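You operate a simulated robot arm through the tools that you are given. There is no shell and no other tool. Be economical: measure what you need, move in short steps, check, and stop when the job is done.

Carry out the task below with a simulated robot arm. There is one attempt and no reset: what you move stays moved.

TASK
Put things in order on the island top. At the end: the white milk bottle stands where the pepper mill stood; the yellow melt pot from the island top stands on top of the yellow round cheese; the bread roll from the island top is on the small board; the pepper mill stands where the yellow melt pot stood; whatever was shut is shut again. Leave all else as you found it, and nothing knocked over.
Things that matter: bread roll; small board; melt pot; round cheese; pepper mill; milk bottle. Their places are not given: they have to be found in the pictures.

It is judged by the outcome, as a careful person would: the job done as asked, and still so three seconds after it is handed in. It fails if anything else is knocked over, pushed out of place, dropped, spilled or broken.

THE ROBOT
A 6-joint arm with a two-finger parallel gripper, fixed in place. Base frame: the origin is at the foot of the arm, x ahead of it, y to its left, z up; the work surface is at about z = 0. Lengths are in cm, angles in degrees, forces in N, time in s.
With the tool pointing down near the work surface it reaches from about 18 to 46 cm from the base axis. Its first joint turns from -70.0 to 70.0 degrees. Payload 1.9 kg.
Tool frame: the origin (TCP) lies between the finger pads and is the grasp point; the fingertips stand 2.3 cm ahead of it; z points along the fingers, y is the line along which they close. The gripper opens to 9.4 cm. The fingers are 3.8 cm wide and 1 cm thick; the gripper's body (5.4 by 9.6 cm) begins 3.9 cm behind the TCP.
Orientation is that of the tool frame in the base frame, as a unit quaternion [w, x, y, z]. With the fingers straight down and closing along the base's y, the tool's x points along the base's -x, its y along +y and its z along -z.

THE INTERFACE
- The arm moves only by the tool servo_tool. Its argument "plan" is a list of rows, each a list of 3 entries, a list of its own where there are three numbers: the shift along the tool's x, y, z in cm, then the turn, a rotation vector about the tool's x, y, z in degrees, then the opening, from 0 (shut) to 1 (fully open). In form: [[[x, y, z], [ax, ay, az], jaw], ...]. A call has 1 to 12 rows; each row shifts and turns the commanded pose from where the row before left it, along the tool's axes as they then stand. A row lasts 0.2 s, in which the tool goes at most 5 cm and 8.6 degrees; a call with a longer step from one row to the next is refused whole, and so is a gripper value outside its range. A pose out of reach is approached as far as the arm can. The call stops where the force on the tool passes 40 N (or 10 N more than at its start, if that is more) or the arm is blocked; 0.2 s more then pass. The fingers move at their own pace (about 10.8 cm/s each) and stop on an object; they squeeze with about 29 N. The grip force told is the motor's: it shows also when the fingers shut on nothing. Time passes only in rows, and 0.2 s behind the last, so rows that do not move let the fingers close. It gives the time, the measured TCP pose, the force on the tool (base axes), the opening and the grip force at its end, in the units of the frame above (readings bear some noise).
- Cameras (640 x 400 px; columns grow to the right, rows downward): "scene" is fixed at [4.65, 32.01, 41.77]; the picture's right is [-0.75, -0.66, 0.00], its down [-0.42, 0.48, -0.77] and it looks along [0.51, -0.58, -0.64] (base axes); focal length 216 px, centre (320, 200). "wrist" rides on the gripper at [-3.9, 0, -4.4] in the tool frame; the picture's right is [0.00, -1.00, 0.00], its down [0.97, 0.00, -0.24] and it looks along [0.24, 0.00, 0.97] (tool axes); focal length 218 px, centre (320, 200).
- grab_frame(camera): a new picture of that camera. No time passes.
- measure_at(camera, pixels): for up to 12 pixels [column, row] of the newest picture of that camera ("zoom" is the newest enlarged one), the place [x, y, z] in the base frame of the surface seen there, good to about 0.2 cm, but the place of the scene camera against the robot may be out by one fixed shift of up to 1.2 cm in any direction. No time passes.
- inspect(camera, box): a new picture of the part [left, top, right, bottom] of that camera's present view, enlarged. No time passes.
- sign_off(): hands the job in; it is judged then, once.

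Work in short steps. Measure before you move; look again where a grasp or a placing could have gone wrong, and mend it. You have 80 turns and 38 pictures in all, the two below and enlarged ones among them. Open the gripper and draw the arm clear of the work before you hand the job in, unless the task says otherwise; then end with one line.

The tools are called after "Call:" as name(argument=value, ...) on one line, values as JSON. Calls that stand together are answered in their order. servo_tool: Moves the arm, as the interface text tells. Its arguments: {"type":"object","properties":{"plan":{"type":"array"}},"required":["plan"]} The other tools are called the same way: grab_frame (camera) takes a picture; measure_at (camera, pixels) gives the place of the surface under pixels of a picture; inspect (camera, box) takes an enlarged picture of a part of a camera's view; sign_off () hands the job in.

At the start:

```text
clock: 0.0
eef_pos: [31.93, 0.41, 26.78]
tcp_rot: [0.001, 0.0, 1.0, 0.001]
ft_force: [-0.5, -0.3, 0.2]
width: 9.4
finger_force: 0.0
```

scene: 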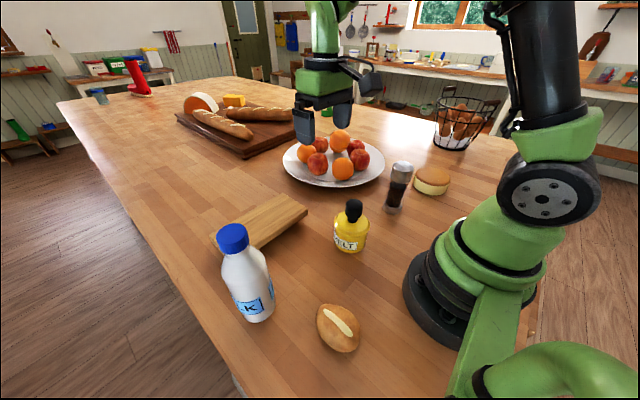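
wrist: 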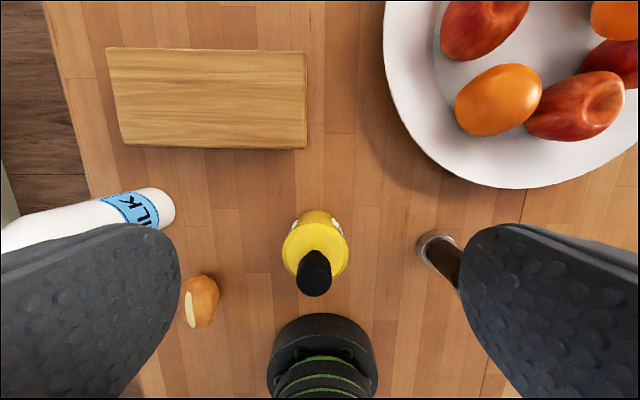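

The scene shows the milk bottle (247,275), pot (351,228), roll (338,328), board (262,225), mill (398,187), and a round item at (432,180). I'll enlarge the scene and measure these from the wrist and scene views.

Call:
inspect(camera="scene", box=[200, 130, 480, 360])

Call:
measure_at(camera="scene", pixels=[[232, 230], [258, 312], [354, 205], [349, 238], [337, 322], [402, 165], [392, 209], [433, 172], [430, 190], [262, 222], [307, 208], [212, 236]])

Call:
measure_at(camera="wrist", pixels=[[110, 50], [305, 50], [305, 145], [125, 145], [315, 285], [315, 225], [290, 245], [345, 245], [200, 300], [437, 240], [170, 210], [205, 280]])

```text
1.74 times, centred on (340, 245) of scene
```

zoom: 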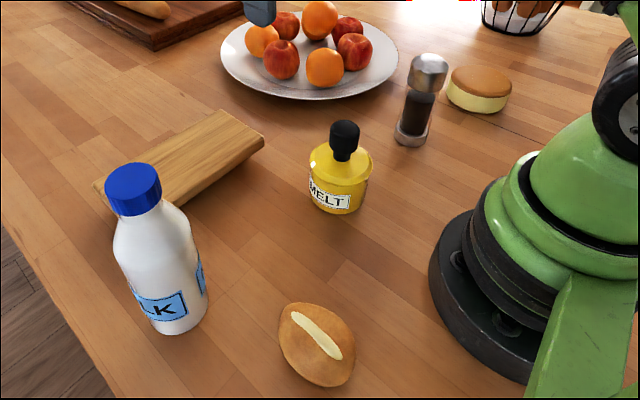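

```text
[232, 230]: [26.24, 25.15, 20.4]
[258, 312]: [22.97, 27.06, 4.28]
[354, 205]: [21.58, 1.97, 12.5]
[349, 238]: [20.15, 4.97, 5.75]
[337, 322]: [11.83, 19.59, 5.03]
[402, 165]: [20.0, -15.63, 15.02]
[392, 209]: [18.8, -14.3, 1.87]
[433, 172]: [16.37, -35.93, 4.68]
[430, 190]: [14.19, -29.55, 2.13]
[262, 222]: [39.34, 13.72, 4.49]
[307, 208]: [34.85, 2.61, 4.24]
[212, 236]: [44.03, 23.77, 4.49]
```

```text
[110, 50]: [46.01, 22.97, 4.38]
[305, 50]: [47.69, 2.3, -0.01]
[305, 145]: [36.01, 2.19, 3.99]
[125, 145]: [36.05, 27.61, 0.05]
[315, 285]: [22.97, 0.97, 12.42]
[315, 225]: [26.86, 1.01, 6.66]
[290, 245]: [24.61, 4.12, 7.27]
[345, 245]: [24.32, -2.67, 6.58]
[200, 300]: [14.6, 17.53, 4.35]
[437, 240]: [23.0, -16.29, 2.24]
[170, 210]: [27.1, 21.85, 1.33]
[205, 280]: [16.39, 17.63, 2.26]
```

The readings agree to within about 1 cm between cameras. I'll zoom in on the pot and the nearby mill in the wrist view to get centres in the robot frame.

Call:
inspect(camera="wrist", box=[260, 190, 480, 328])

```text
2.90 times, centred on (370, 259) of wrist
```

zoom: 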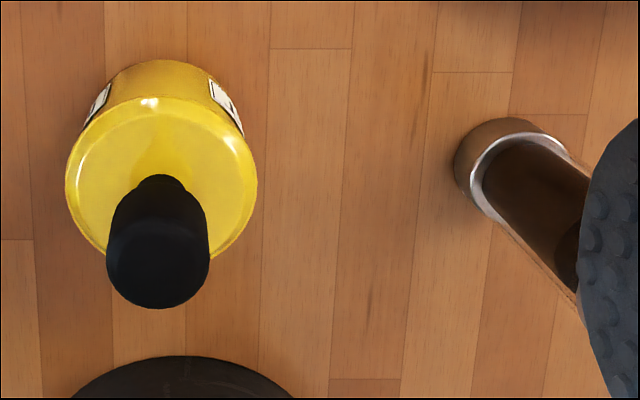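

Call:
measure_at(camera="zoom", pixels=[[158, 262], [158, 300], [158, 230], [112, 262], [205, 262], [158, 200], [160, 110], [72, 170], [250, 170], [465, 170], [500, 125], [500, 210]])

```text
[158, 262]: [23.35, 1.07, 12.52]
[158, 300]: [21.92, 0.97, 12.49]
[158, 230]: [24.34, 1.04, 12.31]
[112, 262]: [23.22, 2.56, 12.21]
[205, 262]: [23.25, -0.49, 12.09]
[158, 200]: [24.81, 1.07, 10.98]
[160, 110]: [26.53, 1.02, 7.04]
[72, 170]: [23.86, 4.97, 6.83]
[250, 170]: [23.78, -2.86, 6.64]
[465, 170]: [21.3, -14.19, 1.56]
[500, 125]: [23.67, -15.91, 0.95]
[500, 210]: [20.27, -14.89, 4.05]
```

The pot's knob is centred at (23.2, 1.03), about 3.1 cm wide, top at z 12.5. I'll move above it, descend to grip the knob, then check whether the whole pot lifts.

Call:
servo_tool(plan=[[[3, 0.2, 3], [0, 0, 0], 1], [[3, 0.2, 3], [0, 0, 0], 1], [[2.73, 0.22, 3], [0, 0, 0], 1], [[0, 0, 2], [0, 0, 0], 1], [[0, 0, 2], [0, 0, 0], 1], [[0, 0, 2], [0, 0, 0], 1], [[0, 0, 1.6], [0, 0, 0], 1], [[0, 0, 0], [0, 0, 0], 1]])

```text
clock: 1.8
eef_pos: [23.35, 1.01, 10.11]
tcp_rot: [0.001, -0.001, 1.0, 0.001]
ft_force: [-0.2, 0.1, 0.3]
width: 9.4
finger_force: 0.0
```

In place around the knob with no contact; now I close and lift 1.5 cm.

Call:
servo_tool(plan=[[[0, 0, 0], [0, 0, 0], 0], [[0, 0, 0], [0, 0, 0], 0], [[0, 0, 0], [0, 0, 0], 0], [[0, 0, -0.5], [0, 0, 0], 0], [[0, 0, -1], [0, 0, 0], 0], [[0, 0, 0], [0, 0, 0], 0]])

Call:
inspect(camera="scene", box=[270, 130, 480, 270])

```text
clock: 3.2
eef_pos: [23.21, 1.09, 11.6]
tcp_rot: [0.001, 0.0, 1.0, 0.001]
ft_force: [0.6, -0.8, -2.4]
width: 3.57
finger_force: 29.1
```

```text
2.86 times, centred on (375, 200) of scene
```

zoom: 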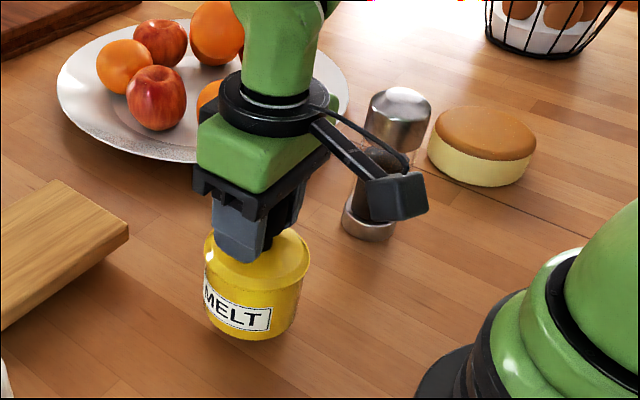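

The whole pot rises with the knob (about 2.7 N load). I lift high enough to clear the mill, then move to (12,-22) and turn the tool to face the cheese radially for a look.

Call:
servo_tool(plan=[[[0, 0, -4], [0, 0, 0], 0], [[0, 0, -4], [0, 0, 0], 0], [[0, 0, -4.4], [0, 0, 0], 0], [[0, 0, -4], [0, 0, 0], 0], [[0, 0, 0], [0, 0, 0], 0], [[1.87, -3.85, 0], [0, 0, 0], 0], [[1.87, -3.85, 0], [0, 0, 0], 0], [[1.87, -3.85, 0], [0, 0, 0], 0], [[1.87, -3.85, 0], [0, 0, 0], 0], [[1.87, -3.85, 0], [0, 0, 0], 0], [[1.87, -3.85, 0], [0, 0, 0], 0]])

Call:
servo_tool(plan=[[[0, 0, 0], [0, 0, 7.5], 0], [[0, 0, 0], [0, 0, 7.5], 0], [[0, 0, 0], [0, 0, 7.5], 0], [[0, 0, 0], [0, 0, 7.5], 0], [[0, 0, 0], [0, 0, 7.5], 0], [[0, 0, 0], [0, 0, 7.5], 0], [[0, 0, 0], [0, 0, 7.5], 0], [[0, 0, 0], [0, 0, 7.5], 0], [[0, 0, 0], [0, 0, 0], 0]])

Call:
grab_frame(camera="wrist")

Call:
grab_frame(camera="scene")

```text
clock: 5.6
eef_pos: [11.89, -22.2, 27.88]
tcp_rot: [0.001, 0.0, 1.0, 0.0]
ft_force: [0.4, -0.1, -3.3]
width: 3.54
finger_force: 28.8
```

```text
clock: 7.6
eef_pos: [11.95, -22.17, 27.86]
tcp_rot: [0.0, 0.501, 0.865, 0.001]
ft_force: [0.6, -0.5, -2.6]
width: 3.55
finger_force: 29.4
```

```text
32 pictures are left
```

wrist: 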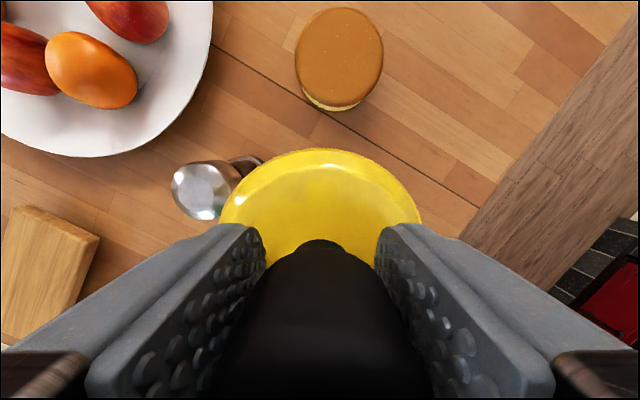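

```text
31 pictures are left
```

scene: 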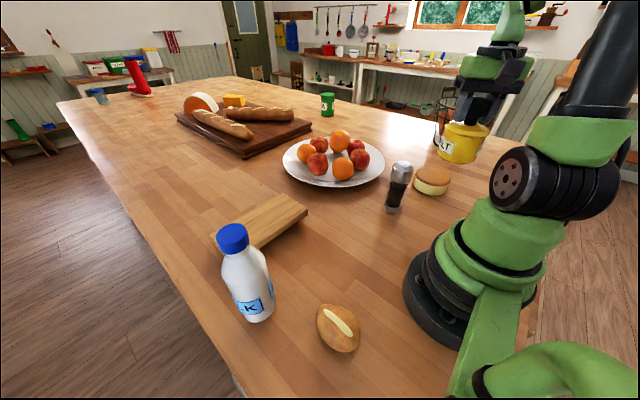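

The cheese appears at (339,57) in the wrist picture and the mill top at (203,190); I measure both and some scene references.

Call:
measure_at(camera="wrist", pixels=[[339, 57], [298, 57], [380, 57], [339, 12], [339, 98], [203, 188], [176, 190], [203, 166], [203, 215], [240, 165]])

Call:
measure_at(camera="scene", pixels=[[403, 166], [394, 166], [410, 166], [434, 173], [416, 174], [450, 176], [434, 168], [430, 192]])

```text
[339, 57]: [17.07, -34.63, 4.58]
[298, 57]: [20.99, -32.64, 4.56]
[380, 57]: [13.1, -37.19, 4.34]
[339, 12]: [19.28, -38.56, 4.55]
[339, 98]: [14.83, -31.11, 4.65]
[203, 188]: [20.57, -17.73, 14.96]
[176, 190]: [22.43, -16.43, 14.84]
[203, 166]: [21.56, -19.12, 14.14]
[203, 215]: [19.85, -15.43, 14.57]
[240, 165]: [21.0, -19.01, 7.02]
```

```text
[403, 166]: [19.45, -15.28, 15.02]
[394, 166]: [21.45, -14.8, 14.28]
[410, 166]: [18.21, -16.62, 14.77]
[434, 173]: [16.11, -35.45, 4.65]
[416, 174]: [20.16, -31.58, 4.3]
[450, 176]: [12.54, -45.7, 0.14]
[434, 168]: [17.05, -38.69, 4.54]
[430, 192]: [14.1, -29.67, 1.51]
```

Cheese centre is (17.1,-34.7), top z 4.57, about 8.8 cm across. I carry the pot out over it, lowering to about 3 cm above.

Call:
servo_tool(plan=[[[-2.68, -0.37, 0], [0, 0, 0], 0], [[-2.68, -0.37, 0], [0, 0, 0], 0], [[-2.68, -0.37, 1], [0, 0, 0], 0], [[-2.68, -0.36, 2], [0, 0, 0], 0], [[-2.69, -0.36, 2], [0, 0, 0], 0], [[0, 0, 2.5], [0, 0, 0], 0], [[0, 0, 2.5], [0, 0, 0], 0], [[0, 0, 0], [0, 0, 0], 0], [[0, 0, 0], [0, 0, 0], 0]])

Call:
grab_frame(camera="scene")

```text
clock: 9.6
eef_pos: [17.27, -34.5, 17.97]
tcp_rot: [0.0, 0.5, 0.866, 0.001]
ft_force: [-0.4, -1.0, -2.8]
width: 3.56
finger_force: 29.0
```

```text
30 pictures are left
```

scene: 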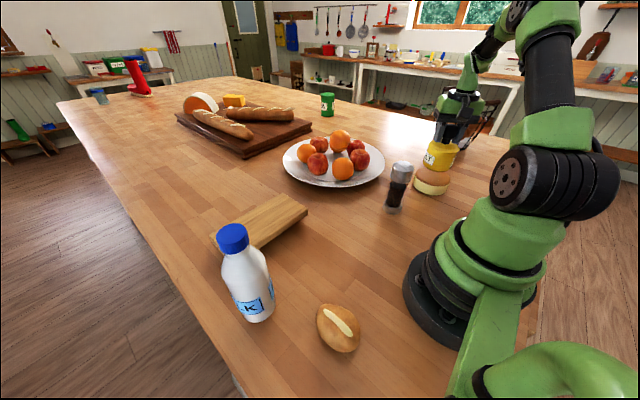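

Above the cheese; I lower gently to TCP z≈14.8 and check force before release.

Call:
servo_tool(plan=[[[0, 0, 1], [0, 0, 0], 0], [[0, 0, 1], [0, 0, 0], 0], [[0, 0, 0.6], [0, 0, 0], 0], [[0, 0, 0.3], [0, 0, 0], 0], [[0, 0, 0.2], [0, 0, 0], 0], [[0, 0, 0.1], [0, 0, 0], 0], [[0, 0, 0.0], [0, 0, 0], 0]])

Call:
inspect(camera="scene", box=[370, 80, 510, 220])

```text
clock: 11.2
eef_pos: [17.18, -34.57, 14.64]
tcp_rot: [0.0, 0.5, 0.866, 0.001]
ft_force: [0.3, 1.4, -2.4]
width: 3.55
finger_force: 28.9
```

```text
2.86 times, centred on (440, 150) of scene
```

zoom: 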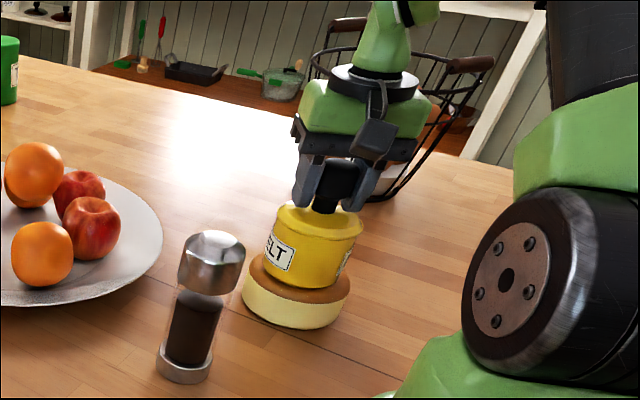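

Call:
servo_tool(plan=[[[0, 0, 0.15], [0, 0, 0], 0], [[0, 0, 0.15], [0, 0, 0], 0], [[0, 0, 0.0], [0, 0, 0], 0]])

Call:
measure_at(camera="zoom", pixels=[[398, 195], [425, 165], [378, 196], [440, 145], [365, 265], [350, 290], [270, 300]])

```text
clock: 11.9
eef_pos: [17.23, -34.53, 14.72]
tcp_rot: [0.003, 0.502, 0.865, 0.001]
ft_force: [-1.9, 2.7, 7.9]
width: 3.57
finger_force: 28.6
stopped in row 3: the force on the tool passed its limit (the readings are from after the stop); the commanded pose is now the measured one
```

```text
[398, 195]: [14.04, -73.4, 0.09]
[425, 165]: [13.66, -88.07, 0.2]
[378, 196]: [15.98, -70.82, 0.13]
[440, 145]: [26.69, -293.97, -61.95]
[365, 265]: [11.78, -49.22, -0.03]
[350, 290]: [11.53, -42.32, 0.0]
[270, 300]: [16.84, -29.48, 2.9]
```

Contact made and the basket is far away. I open the gripper and rise straight up.

Call:
servo_tool(plan=[[[0, 0, 0], [0, 0, 0], 0.7], [[0, 0, 0], [0, 0, 0], 0.8], [[0, 0, -1.5], [0, 0, 0], 0.8], [[0, 0, -2], [0, 0, 0], 0.8], [[0, 0, -2], [0, 0, 0], 0.8], [[0, 0, -3], [0, 0, 0], 0.8], [[0, 0, -3], [0, 0, 0], 0.8], [[0, 0, 0], [0, 0, 0], 0.8]])

Call:
grab_frame(camera="wrist")

Call:
inspect(camera="scene", box=[370, 80, 510, 220])

```text
clock: 13.7
eef_pos: [17.25, -34.74, 26.13]
tcp_rot: [0.003, 0.5, 0.866, 0.001]
ft_force: [-0.9, 0.1, -0.3]
width: 7.54
finger_force: 0.1
```

```text
28 pictures are left
```

wrist: 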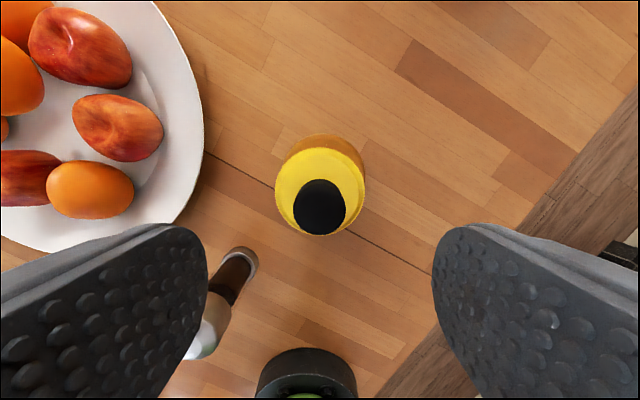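

```text
2.86 times, centred on (440, 150) of scene
```

zoom: 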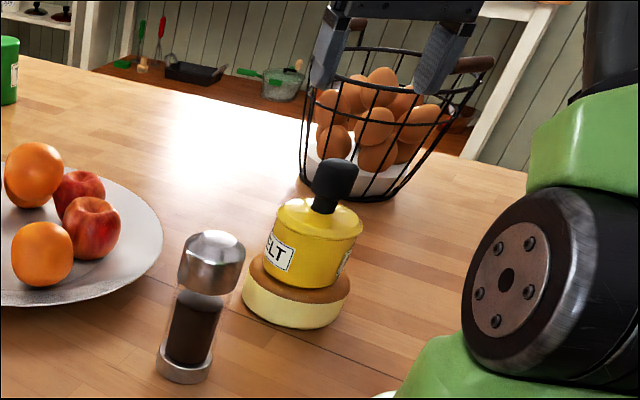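

The pot stands well on the cheese. Now I move over the mill to measure its top.

Call:
servo_tool(plan=[[[2.7, 2.42, 0], [0, 0, 0], 1], [[2.7, 2.42, 0], [0, 0, 0], 1], [[2.7, 2.42, 0], [0, 0, 0], 1], [[2.7, 2.42, 0], [0, 0, 0], 1], [[2.7, 2.42, 0], [0, 0, 0], 1], [[0, 0, 0], [0, 0, 0], 1]])

Call:
grab_frame(camera="wrist")

```text
clock: 15.1
eef_pos: [20.98, -16.81, 26.07]
tcp_rot: [0.003, 0.5, 0.866, 0.001]
ft_force: [0.0, -0.3, -0.6]
width: 9.39
finger_force: 0.2
```

```text
26 pictures are left
```

wrist: 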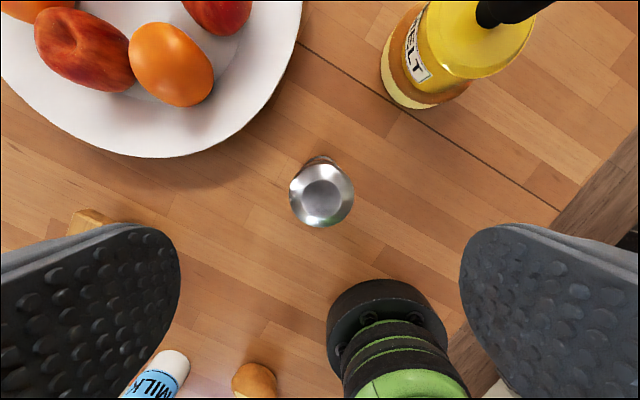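

Call:
measure_at(camera="wrist", pixels=[[321, 202], [321, 223], [321, 180], [295, 195], [347, 197], [321, 170], [317, 158]])

```text
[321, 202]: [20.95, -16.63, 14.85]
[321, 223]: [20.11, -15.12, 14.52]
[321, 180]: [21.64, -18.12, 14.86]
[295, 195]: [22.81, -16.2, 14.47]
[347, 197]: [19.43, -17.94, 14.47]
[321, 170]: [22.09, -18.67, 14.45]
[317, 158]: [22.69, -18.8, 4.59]
```

Mill axis is at (21.1,-16.95), top z 14.9. I descend to TCP z≈11.5 and grip its head, then lift slightly.

Call:
servo_tool(plan=[[[-0.18, 0.03, 3], [0, 0, 0], 1], [[0, 0, 3], [0, 0, 0], 1], [[0, 0, 3], [0, 0, 0], 1], [[0, 0, 3], [0, 0, 0], 1], [[0, 0, 1.5], [0, 0, 0], 1], [[0, 0, 1.0], [0, 0, 0], 1], [[0, 0, 0], [0, 0, 0], 1], [[0, 0, 0], [0, 0, 0], 0], [[0, 0, 0], [0, 0, 0], 0], [[0, 0, 0], [0, 0, 0], 0]])

Call:
servo_tool(plan=[[[0, 0, -0.5], [0, 0, 0], 0], [[0, 0, -1], [0, 0, 0], 0], [[0, 0, 0], [0, 0, 0], 0]])

Call:
inspect(camera="scene", box=[330, 80, 490, 240])

```text
clock: 17.3
eef_pos: [21.21, -17.01, 11.57]
tcp_rot: [0.001, 0.501, 0.866, 0.0]
ft_force: [0.9, -0.6, 0.3]
width: 5.05
finger_force: 28.5
```

```text
clock: 18.1
eef_pos: [21.09, -17.07, 13.2]
tcp_rot: [0.002, 0.501, 0.866, 0.0]
ft_force: [0.5, 0.3, -2.3]
width: 5.03
finger_force: 29.1
```

```text
2.50 times, centred on (410, 160) of scene
```

zoom: 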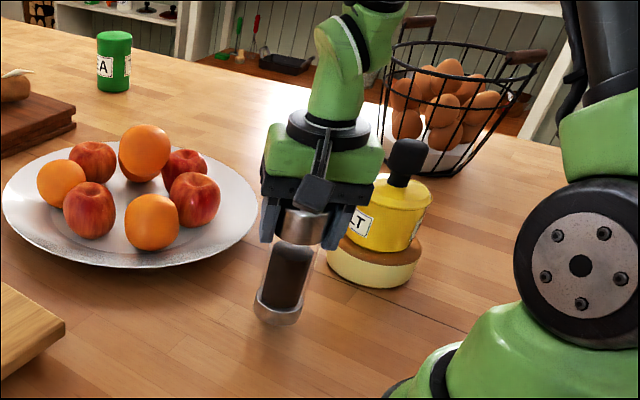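

The mill is held and lifted whole. I carry it to the pot's former spot (23.2, 1.03).

Call:
servo_tool(plan=[[[0, 0, -2.5], [0, 0, 0], 0], [[0, 0, -2.5], [0, 0, 0], 0], [[2.44, 1.81, 0], [0, 0, 0], 0], [[2.44, 1.81, 0], [0, 0, 0], 0], [[2.44, 1.81, 0], [0, 0, 0], 0], [[2.44, 1.81, 0], [0, 0, 0], 0], [[2.44, 1.81, 0], [0, 0, 0], 0], [[2.44, 1.81, 0], [0, 0, 0], 0], [[0, 0, 2.5], [0, 0, 0], 0], [[0, 0, 2], [0, 0, 0], 0], [[0, 0, 0], [0, 0, 0], 0]])

```text
clock: 20.5
eef_pos: [23.16, 1.08, 13.39]
tcp_rot: [0.002, 0.501, 0.866, 0.001]
ft_force: [-0.2, 0.2, -2.7]
width: 5.01
finger_force: 29.1
```

Call:
servo_tool(plan=[[[0, 0, 1.0], [0, 0, 0], 0], [[0, 0, 0.5], [0, 0, 0], 0], [[0, 0, 0.2], [0, 0, 0], 0], [[0, 0, 0.1], [0, 0, 0], 0], [[0, 0, 0.05], [0, 0, 0], 0], [[0, 0, 0], [0, 0, 0], 0]])

```text
clock: 21.9
eef_pos: [23.23, 0.99, 11.6]
tcp_rot: [0.003, 0.5, 0.866, 0.001]
ft_force: [0.1, 0.4, -2.2]
width: 5.0
finger_force: 29.5
```

Call:
servo_tool(plan=[[[0, 0, 0.1], [0, 0, 0], 0], [[0, 0, 0.1], [0, 0, 0], 0], [[0, 0, 0], [0, 0, 0], 0]])

```text
clock: 22.7
eef_pos: [23.29, 1.01, 11.53]
tcp_rot: [0.002, 0.501, 0.866, 0.0]
ft_force: [-1.2, 2.1, 13.1]
width: 5.01
finger_force: 28.9
```

Contact (13 N). Release and rise; then go look at the milk bottle, turning the tool back 60°.

Call:
servo_tool(plan=[[[0, 0, 0], [0, 0, 0], 0.8], [[0, 0, 0], [0, 0, 0], 1], [[0, 0, -2], [0, 0, 0], 1], [[0, 0, -2], [0, 0, 0], 1], [[0, 0, -4], [0, 0, 0], 1], [[0, 0, -4], [0, 0, 0], 1], [[0, 0, -4], [0, 0, 0], 1], [[0, 0, 0], [0, 0, 0], 1]])

Call:
servo_tool(plan=[[[0, 0, 0], [0, 0, -7.5], 1], [[0, 0, 0], [0, 0, -7.5], 1], [[0, 0, 0], [0, 0, -7.5], 1], [[0, 0, 0], [0, 0, -7.5], 1], [[0, 0, 0], [0, 0, -7.5], 1], [[0, 0, 0], [0, 0, -7.5], 1], [[0, 0, 0], [0, 0, -7.5], 1], [[0, 0, 0], [0, 0, -7.5], 1], [[0, 0, -3], [0, 0, 0], 1], [[0, 4, 0], [0, 0, 0], 1], [[0, 4, 0], [0, 0, 0], 1], [[0, 4, 0], [0, 0, 0], 1]])

Call:
grab_frame(camera="wrist")

Call:
grab_frame(camera="scene")

```text
clock: 24.5
eef_pos: [23.24, 1.22, 27.64]
tcp_rot: [0.003, 0.501, 0.866, 0.0]
ft_force: [-0.3, -0.2, 0.2]
width: 9.38
finger_force: 0.1
```

```text
clock: 27.1
eef_pos: [22.99, 12.98, 30.62]
tcp_rot: [0.003, 0.002, 1.0, -0.001]
ft_force: [0.1, 0.8, 0.3]
width: 9.41
finger_force: 0.1
```

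```text
24 pictures are left
```

wrist: 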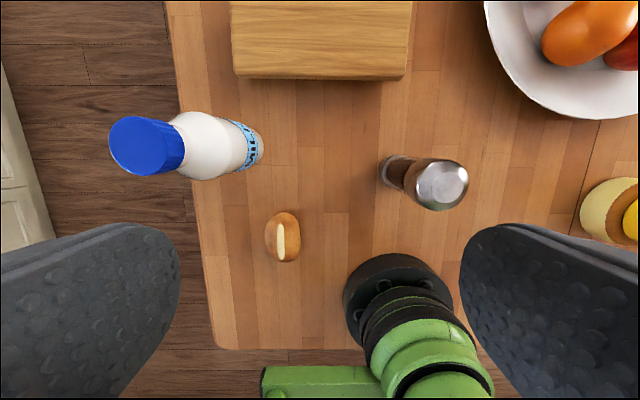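

```text
23 pictures are left
```

scene: 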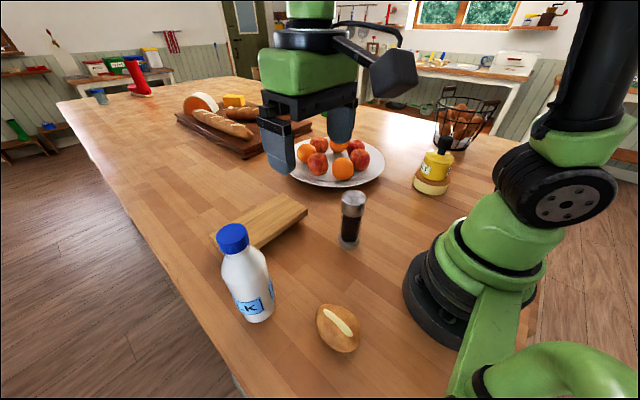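

The mill stands on the pot's spot. I measure the bottle cap (138,145), its base, the roll, and the mill.

Call:
measure_at(camera="wrist", pixels=[[135, 145], [114, 145], [140, 119], [140, 172], [175, 145], [200, 145], [262, 145], [282, 238], [268, 238], [298, 238], [282, 215], [282, 260]])

Call:
measure_at(camera="wrist", pixels=[[235, 75], [405, 75], [320, 10], [443, 185], [385, 165], [200, 180], [200, 113], [255, 130], [255, 160]])

```text
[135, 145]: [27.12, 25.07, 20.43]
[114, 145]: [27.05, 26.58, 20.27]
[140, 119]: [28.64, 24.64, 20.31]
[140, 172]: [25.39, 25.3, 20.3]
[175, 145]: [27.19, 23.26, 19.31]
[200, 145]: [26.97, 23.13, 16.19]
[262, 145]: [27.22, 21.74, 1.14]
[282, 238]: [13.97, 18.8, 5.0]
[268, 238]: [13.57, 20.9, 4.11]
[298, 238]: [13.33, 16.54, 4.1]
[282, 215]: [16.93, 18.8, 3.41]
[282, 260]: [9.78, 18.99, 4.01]
```

```text
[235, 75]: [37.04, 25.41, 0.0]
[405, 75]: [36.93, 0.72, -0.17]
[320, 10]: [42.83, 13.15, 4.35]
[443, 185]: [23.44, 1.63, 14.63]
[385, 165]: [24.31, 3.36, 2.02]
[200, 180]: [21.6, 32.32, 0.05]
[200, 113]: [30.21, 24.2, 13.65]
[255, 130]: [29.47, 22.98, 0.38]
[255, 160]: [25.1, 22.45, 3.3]
```

The bottle axis is at about (27.1, 25.0), cap top z 20.4, cap about 3.7 cm wide. I go above it, descend to TCP z≈18.2 and grip the cap.

Call:
servo_tool(plan=[[[-1.4, 4, 0], [0, 0, 0], 1], [[-1.4, 4, 0], [0, 0, 0], 1], [[-1.35, 4, 0], [0, 0, 0], 1], [[0, 0, 3], [0, 0, 0], 1], [[0, 0, 3], [0, 0, 0], 1], [[0, 0, 3], [0, 0, 0], 1], [[0, 0, 2], [0, 0, 0], 1], [[0, 0, 1.4], [0, 0, 0], 1], [[0, 0, 0], [0, 0, 0], 1]])

Call:
servo_tool(plan=[[[0, 0, 0], [0, 0, 0], 0], [[0, 0, 0], [0, 0, 0], 0], [[0, 0, 0], [0, 0, 0], 0], [[0, 0, -0.5], [0, 0, 0], 0], [[0, 0, -1], [0, 0, 0], 0], [[0, 0, 0], [0, 0, 0], 0]])

Call:
inspect(camera="scene", box=[180, 160, 380, 360])

```text
clock: 29.1
eef_pos: [27.42, 25.06, 18.04]
tcp_rot: [0.002, 0.001, 1.0, -0.001]
ft_force: [-0.3, -0.3, -1.0]
width: 9.42
finger_force: 0.0
```

```text
clock: 30.5
eef_pos: [27.43, 25.1, 19.65]
tcp_rot: [0.002, 0.001, 1.0, -0.001]
ft_force: [0.6, -0.5, -6.1]
width: 3.75
finger_force: 29.1
```

```text
2.00 times, centred on (280, 260) of scene
```

zoom: 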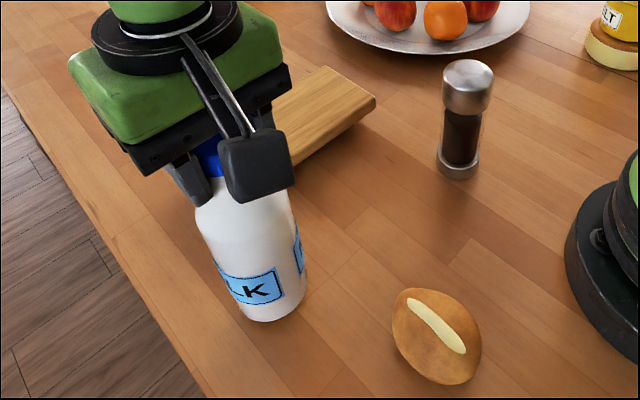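

The bottle is held and lifts with its cap (6 N). I carry it raised around the far side of the mill (x≈33), away from the mill's head.

Call:
servo_tool(plan=[[[0, 0, -3], [0, 0, 0], 0], [[0, 0, -3], [0, 0, 0], 0], [[0, 0, -3], [0, 0, 0], 0], [[-1.4, -3.28, 0], [0, 0, 0], 0], [[-1.4, -3.28, 0], [0, 0, 0], 0], [[-1.4, -3.28, 0], [0, 0, 0], 0], [[-1.4, -3.28, 0], [0, 0, 0], 0], [[0, -2.75, 0], [0, 0, 0], 0], [[0, -2.75, 0], [0, 0, 0], 0], [[0, -2.75, 0], [0, 0, 0], 0], [[0, -2.75, 0], [0, 0, 0], 0]])

```text
clock: 32.9
eef_pos: [32.97, 0.84, 28.66]
tcp_rot: [0.002, 0.001, 1.0, 0.0]
ft_force: [0.4, -0.2, -6.9]
width: 3.75
finger_force: 29.4
```

Call:
servo_tool(plan=[[[0.67, -2.95, 0], [0, 0, 0], 0], [[0.67, -2.95, 0], [0, 0, 0], 0], [[0.67, -2.95, 0], [0, 0, 0], 0], [[2.4, -2.25, 0], [0, 0, 0], 0], [[2.4, -2.25, 0], [0, 0, 0], 0], [[2.4, -2.25, 0], [0, 0, 0], 0], [[2.36, -2.24, 0], [0, 0, 0], 0], [[0, 0, 2.5], [0, 0, 0], 0], [[0, 0, 2.5], [0, 0, 0], 0], [[0, 0, 2.5], [0, 0, 0], 0], [[0, 0, 1.5], [0, 0, 0], 0], [[0, 0, 0], [0, 0, 0], 0]])

Call:
grab_frame(camera="scene")

```text
clock: 35.5
eef_pos: [21.29, -16.95, 19.5]
tcp_rot: [0.003, 0.002, 1.0, -0.001]
ft_force: [-0.4, -0.3, -7.0]
width: 3.73
finger_force: 29.0
```

```text
21 pictures are left
```

scene: 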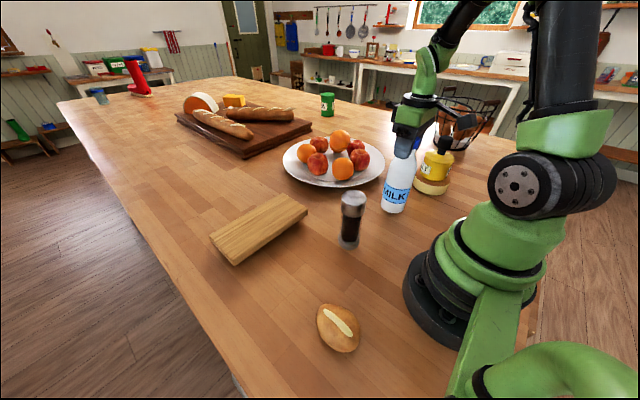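

Bottle is upright over the mill's spot; lowering gently.

Call:
servo_tool(plan=[[[0, 0, 0.7], [0, 0, 0], 0], [[0, 0, 0.4], [0, 0, 0], 0], [[0, 0, 0.15], [0, 0, 0], 0], [[0, 0, 0.1], [0, 0, 0], 0], [[0, 0, 0.1], [0, 0, 0], 0], [[0, 0, 0], [0, 0, 0], 0]])

```text
clock: 36.7
eef_pos: [21.41, -16.89, 18.34]
tcp_rot: [0.004, 0.001, 1.0, -0.002]
ft_force: [-0.1, 1.7, 4.7]
width: 3.76
finger_force: 28.8
stopped in row 5: the force on the tool passed its limit (the readings are from after the stop); the commanded pose is now the measured one
```

Contact (net upward force). Release, rise, then go over the roll.

Call:
servo_tool(plan=[[[0, 0, 0], [0, 0, 0], 0.8], [[0, 0, 0], [0, 0, 0], 1], [[0, 0, -2], [0, 0, 0], 1], [[0, 0, -3], [0, 0, 0], 1], [[0, 0, -4], [0, 0, 0], 1], [[0, 0, 0], [0, 0, 0], 1]])

Call:
grab_frame(camera="wrist")

Call:
inspect(camera="scene", box=[270, 80, 510, 260])

```text
clock: 38.1
eef_pos: [21.29, -16.85, 27.33]
tcp_rot: [0.005, 0.002, 1.0, -0.002]
ft_force: [-0.5, 0.0, 0.1]
width: 9.37
finger_force: 0.1
```

```text
20 pictures are left
```

wrist: 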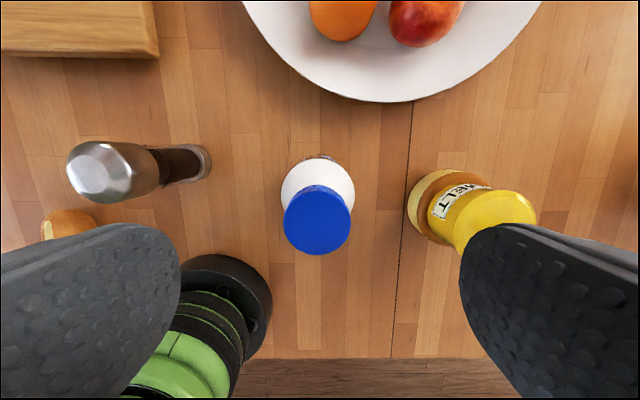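

```text
2.22 times, centred on (390, 170) of scene
```

zoom: 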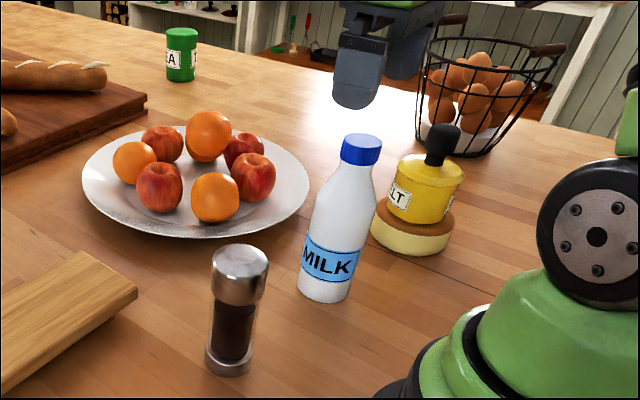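

All three are upright and in place. Now over the roll at about (13.5,18.8).

Call:
servo_tool(plan=[[[-0.15, 3.8, 0], [0, 0, 0], 1], [[-0.15, 3.8, 0], [0, 0, 0], 1], [[-0.15, 3.8, 0], [0, 0, 0], 1], [[-0.15, 3.8, 0], [0, 0, 0], 1], [[-0.15, 3.8, 0], [0, 0, 0], 1], [[1.7, 3.33, 0], [0, 0, 0], 1], [[1.7, 3.33, 0], [0, 0, 0], 1], [[1.7, 3.33, 0], [0, 0, 0], 1], [[1.7, 3.33, 0], [0, 0, 0], 1], [[1.7, 3.33, 0], [0, 0, 0], 1], [[0, 0, 4], [0, 0, 0], 1], [[0, 0, 4], [0, 0, 0], 1]])

Call:
grab_frame(camera="wrist")

```text
clock: 40.7
eef_pos: [13.75, 18.96, 19.08]
tcp_rot: [0.005, 0.002, 1.0, -0.002]
ft_force: [0.4, -0.7, 0.2]
width: 9.42
finger_force: 0.1
```

```text
18 pictures are left
```

wrist: 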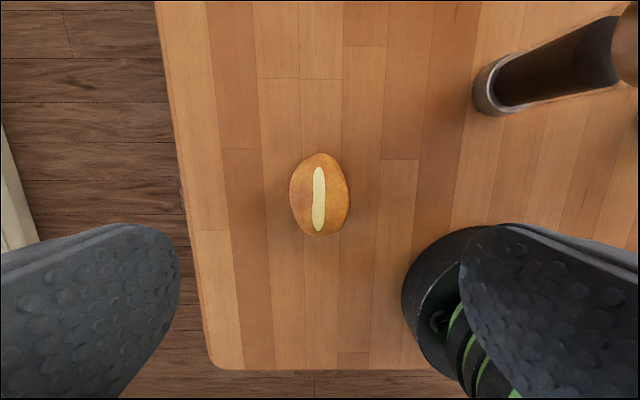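

Call:
measure_at(camera="wrist", pixels=[[319, 195], [319, 157], [322, 233], [292, 190], [347, 195], [300, 165], [340, 225], [405, 270], [450, 230]])

```text
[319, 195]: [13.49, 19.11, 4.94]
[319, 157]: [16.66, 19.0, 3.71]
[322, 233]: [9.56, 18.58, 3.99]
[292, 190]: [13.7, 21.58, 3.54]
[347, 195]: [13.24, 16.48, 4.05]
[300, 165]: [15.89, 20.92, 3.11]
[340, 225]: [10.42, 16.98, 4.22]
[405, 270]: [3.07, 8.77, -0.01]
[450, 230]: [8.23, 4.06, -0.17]
```

Roll centre is (13.3,19.0), about 5.2 cm wide across y, top z 5. I descend to TCP z≈2.9 and grip.

Call:
servo_tool(plan=[[[0.4, 0, 3], [0, 0, 0], 1], [[0, 0, 3], [0, 0, 0], 1], [[0, 0, 3], [0, 0, 0], 1], [[0, 0, 3], [0, 0, 0], 1], [[0, 0, 2.2], [0, 0, 0], 1], [[0, 0, 1.2], [0, 0, 0], 1], [[0, 0, 0.8], [0, 0, 0], 1], [[0, 0, 0], [0, 0, 0], 1], [[0, 0, 0], [0, 0, 0], 0], [[0, 0, 0], [0, 0, 0], 0], [[0, 0, 0], [0, 0, 0], 0]])

Call:
servo_tool(plan=[[[0, 0, -1], [0, 0, 0], 0], [[0, 0, -3], [0, 0, 0], 0], [[0, 0, -4], [0, 0, 0], 0], [[0, 0, -4], [0, 0, 0], 0], [[0, 0, 0], [0, 0, 0], 0]])

Call:
grab_frame(camera="scene")

```text
clock: 43.1
eef_pos: [13.52, 18.71, 2.98]
tcp_rot: [0.004, 0.002, 1.0, -0.002]
ft_force: [-0.3, 0.0, 0.1]
width: 5.49
finger_force: 28.5
```

```text
clock: 44.3
eef_pos: [13.51, 18.73, 14.91]
tcp_rot: [0.005, 0.002, 1.0, -0.002]
ft_force: [0.0, -0.8, -1.0]
width: 5.49
finger_force: 29.2
out of reach, approached as far as the arm can: row 2
```

```text
17 pictures are left
```

scene: 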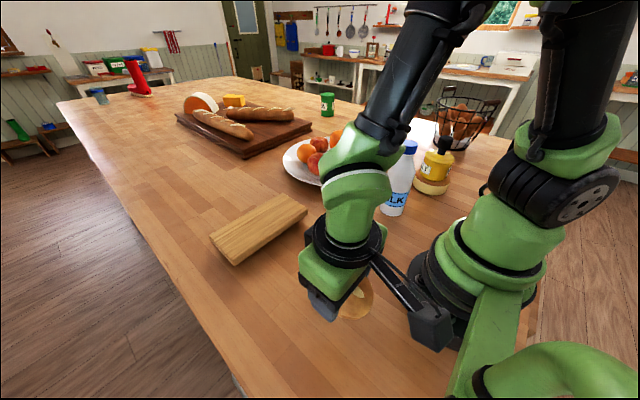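

Roll is held. I carry it over the board, centre about (40.8,12).

Call:
servo_tool(plan=[[[-3.9, -0.96, 0], [0, 0, 0], 0], [[-3.9, -0.96, 0], [0, 0, 0], 0], [[-3.9, -0.96, 0], [0, 0, 0], 0], [[-3.9, -0.96, 0], [0, 0, 0], 0], [[-3.9, -0.96, 0], [0, 0, 0], 0], [[-3.9, -0.96, 0], [0, 0, 0], 0], [[-3.9, -0.96, 0], [0, 0, 0], 0], [[0, 0, 0], [0, 0, 0], 0]])

Call:
grab_frame(camera="wrist")

Call:
grab_frame(camera="scene")

```text
clock: 46.1
eef_pos: [40.8, 11.93, 15.24]
tcp_rot: [0.003, 0.002, 1.0, -0.002]
ft_force: [-0.7, -0.4, -0.6]
width: 5.46
finger_force: 29.0
```

```text
16 pictures are left
```

wrist: 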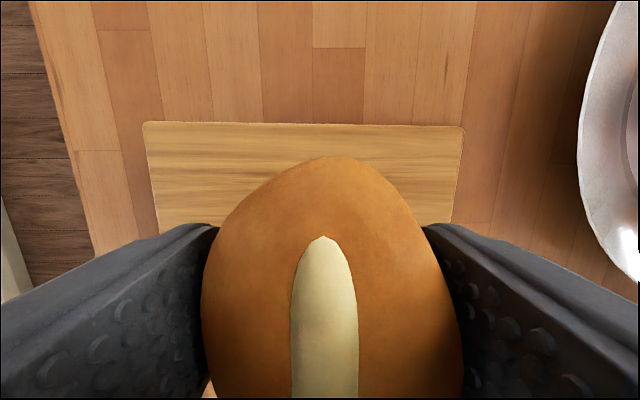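

```text
15 pictures are left
```

scene: 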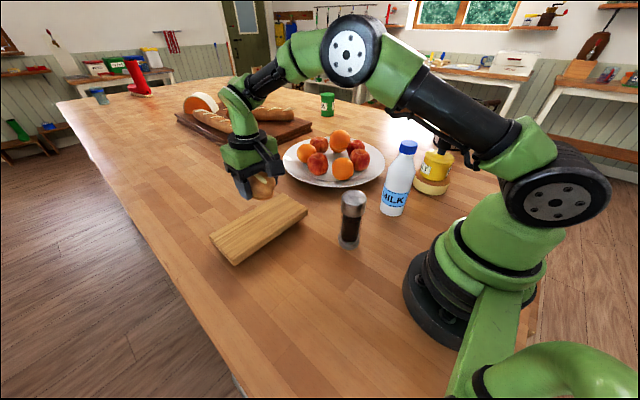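

Call:
measure_at(camera="wrist", pixels=[[150, 128], [460, 130], [305, 130], [160, 215], [450, 215]])

Call:
measure_at(camera="scene", pixels=[[212, 237], [283, 198], [305, 208], [232, 258], [270, 222]])

```text
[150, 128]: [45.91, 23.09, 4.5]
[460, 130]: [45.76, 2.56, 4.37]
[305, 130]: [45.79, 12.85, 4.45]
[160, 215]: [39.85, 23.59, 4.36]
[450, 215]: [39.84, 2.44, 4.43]
```

```text
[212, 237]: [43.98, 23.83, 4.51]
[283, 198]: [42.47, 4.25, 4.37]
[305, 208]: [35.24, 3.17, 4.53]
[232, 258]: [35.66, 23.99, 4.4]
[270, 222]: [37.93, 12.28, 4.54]
```

Board spans x 36–46, y 2.4–23.5, top z 4.45, so the spot is good. Lower to TCP ≈7.5.

Call:
servo_tool(plan=[[[0.0, 0.5, 2.5], [0, 0, 0], 0], [[0, 0, 2.5], [0, 0, 0], 0], [[0, 0, 1.5], [0, 0, 0], 0], [[0, 0, 0.6], [0, 0, 0], 0], [[0, 0, 0.3], [0, 0, 0], 0], [[0, 0, 0.15], [0, 0, 0], 0], [[0, 0, 0.1], [0, 0, 0], 0], [[0, 0, 0], [0, 0, 0], 0]])

```text
clock: 47.9
eef_pos: [40.69, 12.41, 7.58]
tcp_rot: [0.004, 0.002, 1.0, -0.002]
ft_force: [0.2, 0.1, -0.3]
width: 5.49
finger_force: 29.1
```

Call:
servo_tool(plan=[[[0, 0, 0.1], [0, 0, 0], 0], [[0, 0, 0.1], [0, 0, 0], 0], [[0, 0, 0], [0, 0, 0], 0]])

```text
clock: 48.7
eef_pos: [40.75, 12.33, 7.36]
tcp_rot: [0.005, 0.002, 1.0, -0.002]
ft_force: [-0.1, -0.5, -0.1]
width: 5.44
finger_force: 29.1
```

At the release height; open, rise and withdraw.

Call:
servo_tool(plan=[[[0, 0, 0], [0, 0, 0], 0.75], [[0, 0, 0], [0, 0, 0], 0.9], [[0, 0, 0], [0, 0, 0], 0.9], [[0, 0, -2], [0, 0, 0], 0.9], [[0, 0, -3], [0, 0, 0], 0.9], [[0, 0, -4], [0, 0, 0], 0.9], [[1, 0, -4], [0, 0, 0], 0.9], [[3, -1, -3.5], [0, 0, 0], 0.9], [[4, -1, -3], [0, 0, 0], 0.9], [[0, 0, 0], [0, 0, 0], 0.9]])

Call:
grab_frame(camera="scene")

Call:
grab_frame(camera="wrist")

```text
refused: row 9 steps farther than a row can; nothing moved
```

```text
14 pictures are left
```

scene: 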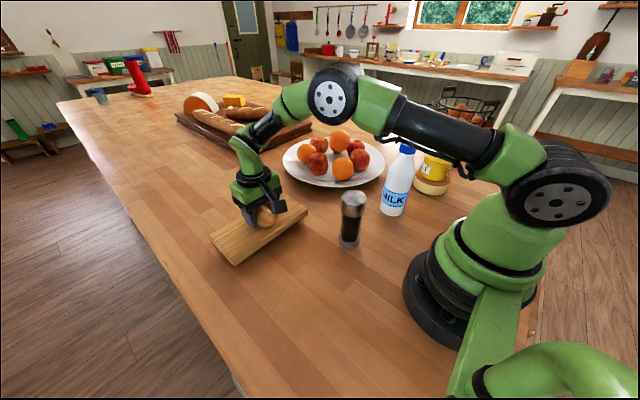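

```text
13 pictures are left
```

wrist: 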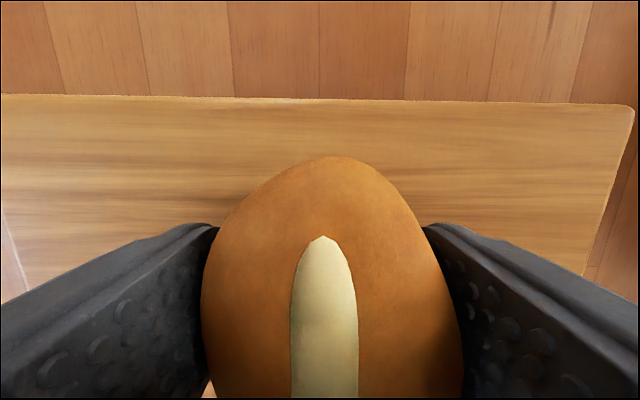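

The last plan was refused because one row's step was too long, so the roll is still held over the board. I send it again with shorter steps.

Call:
servo_tool(plan=[[[0, 0, 0], [0, 0, 0], 0.75], [[0, 0, 0], [0, 0, 0], 0.9], [[0, 0, 0], [0, 0, 0], 0.9], [[0, 0, -2], [0, 0, 0], 0.9], [[0, 0, -3], [0, 0, 0], 0.9], [[0, 0, -4], [0, 0, 0], 0.9], [[0, 0, -4], [0, 0, 0], 0.9], [[3, 0, -3], [0, 0, 0], 0.9], [[3, 0, -3], [0, 0, 0], 0.9], [[3, 0, 0], [0, 0, 0], 0.9], [[0, 0, 0], [0, 0, 0], 0.9]])

Call:
grab_frame(camera="scene")

Call:
grab_frame(camera="wrist")

```text
clock: 51.1
eef_pos: [31.53, 12.55, 26.36]
tcp_rot: [0.004, 0.002, 1.0, -0.001]
ft_force: [-0.7, 0.2, 0.0]
width: 8.48
finger_force: 0.0
```

```text
12 pictures are left
```

scene: 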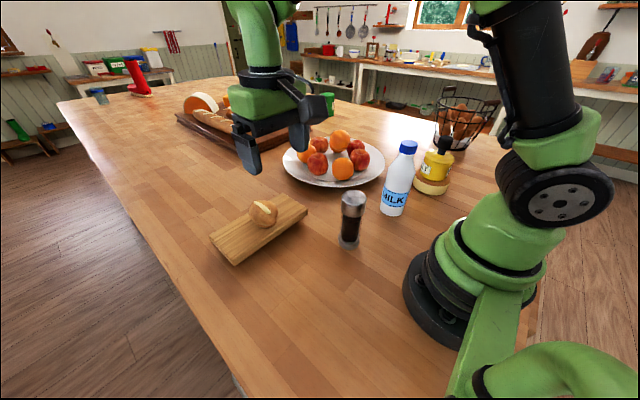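

```text
11 pictures are left
```

wrist: 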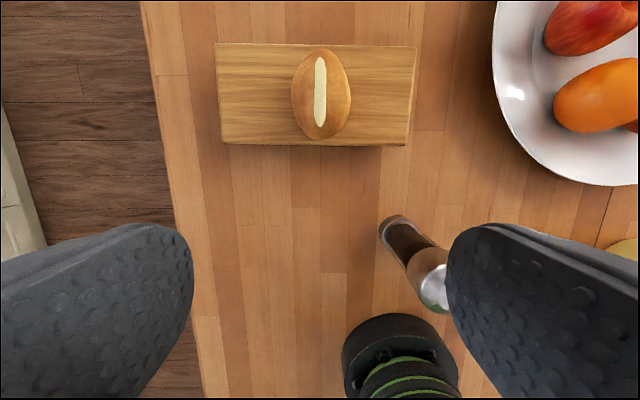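

Everything is in place: roll on the board, mill and bottle upright on their new spots, pot on the cheese. Nothing was opened, and the arm is clear.

Call:
sign_off()

```text
The job is handed in.
```

The island top is in order and handed in: the milk bottle stands where the pepper mill was, the mill where the melt pot was, the pot is on the round cheese and the roll is on the small board.
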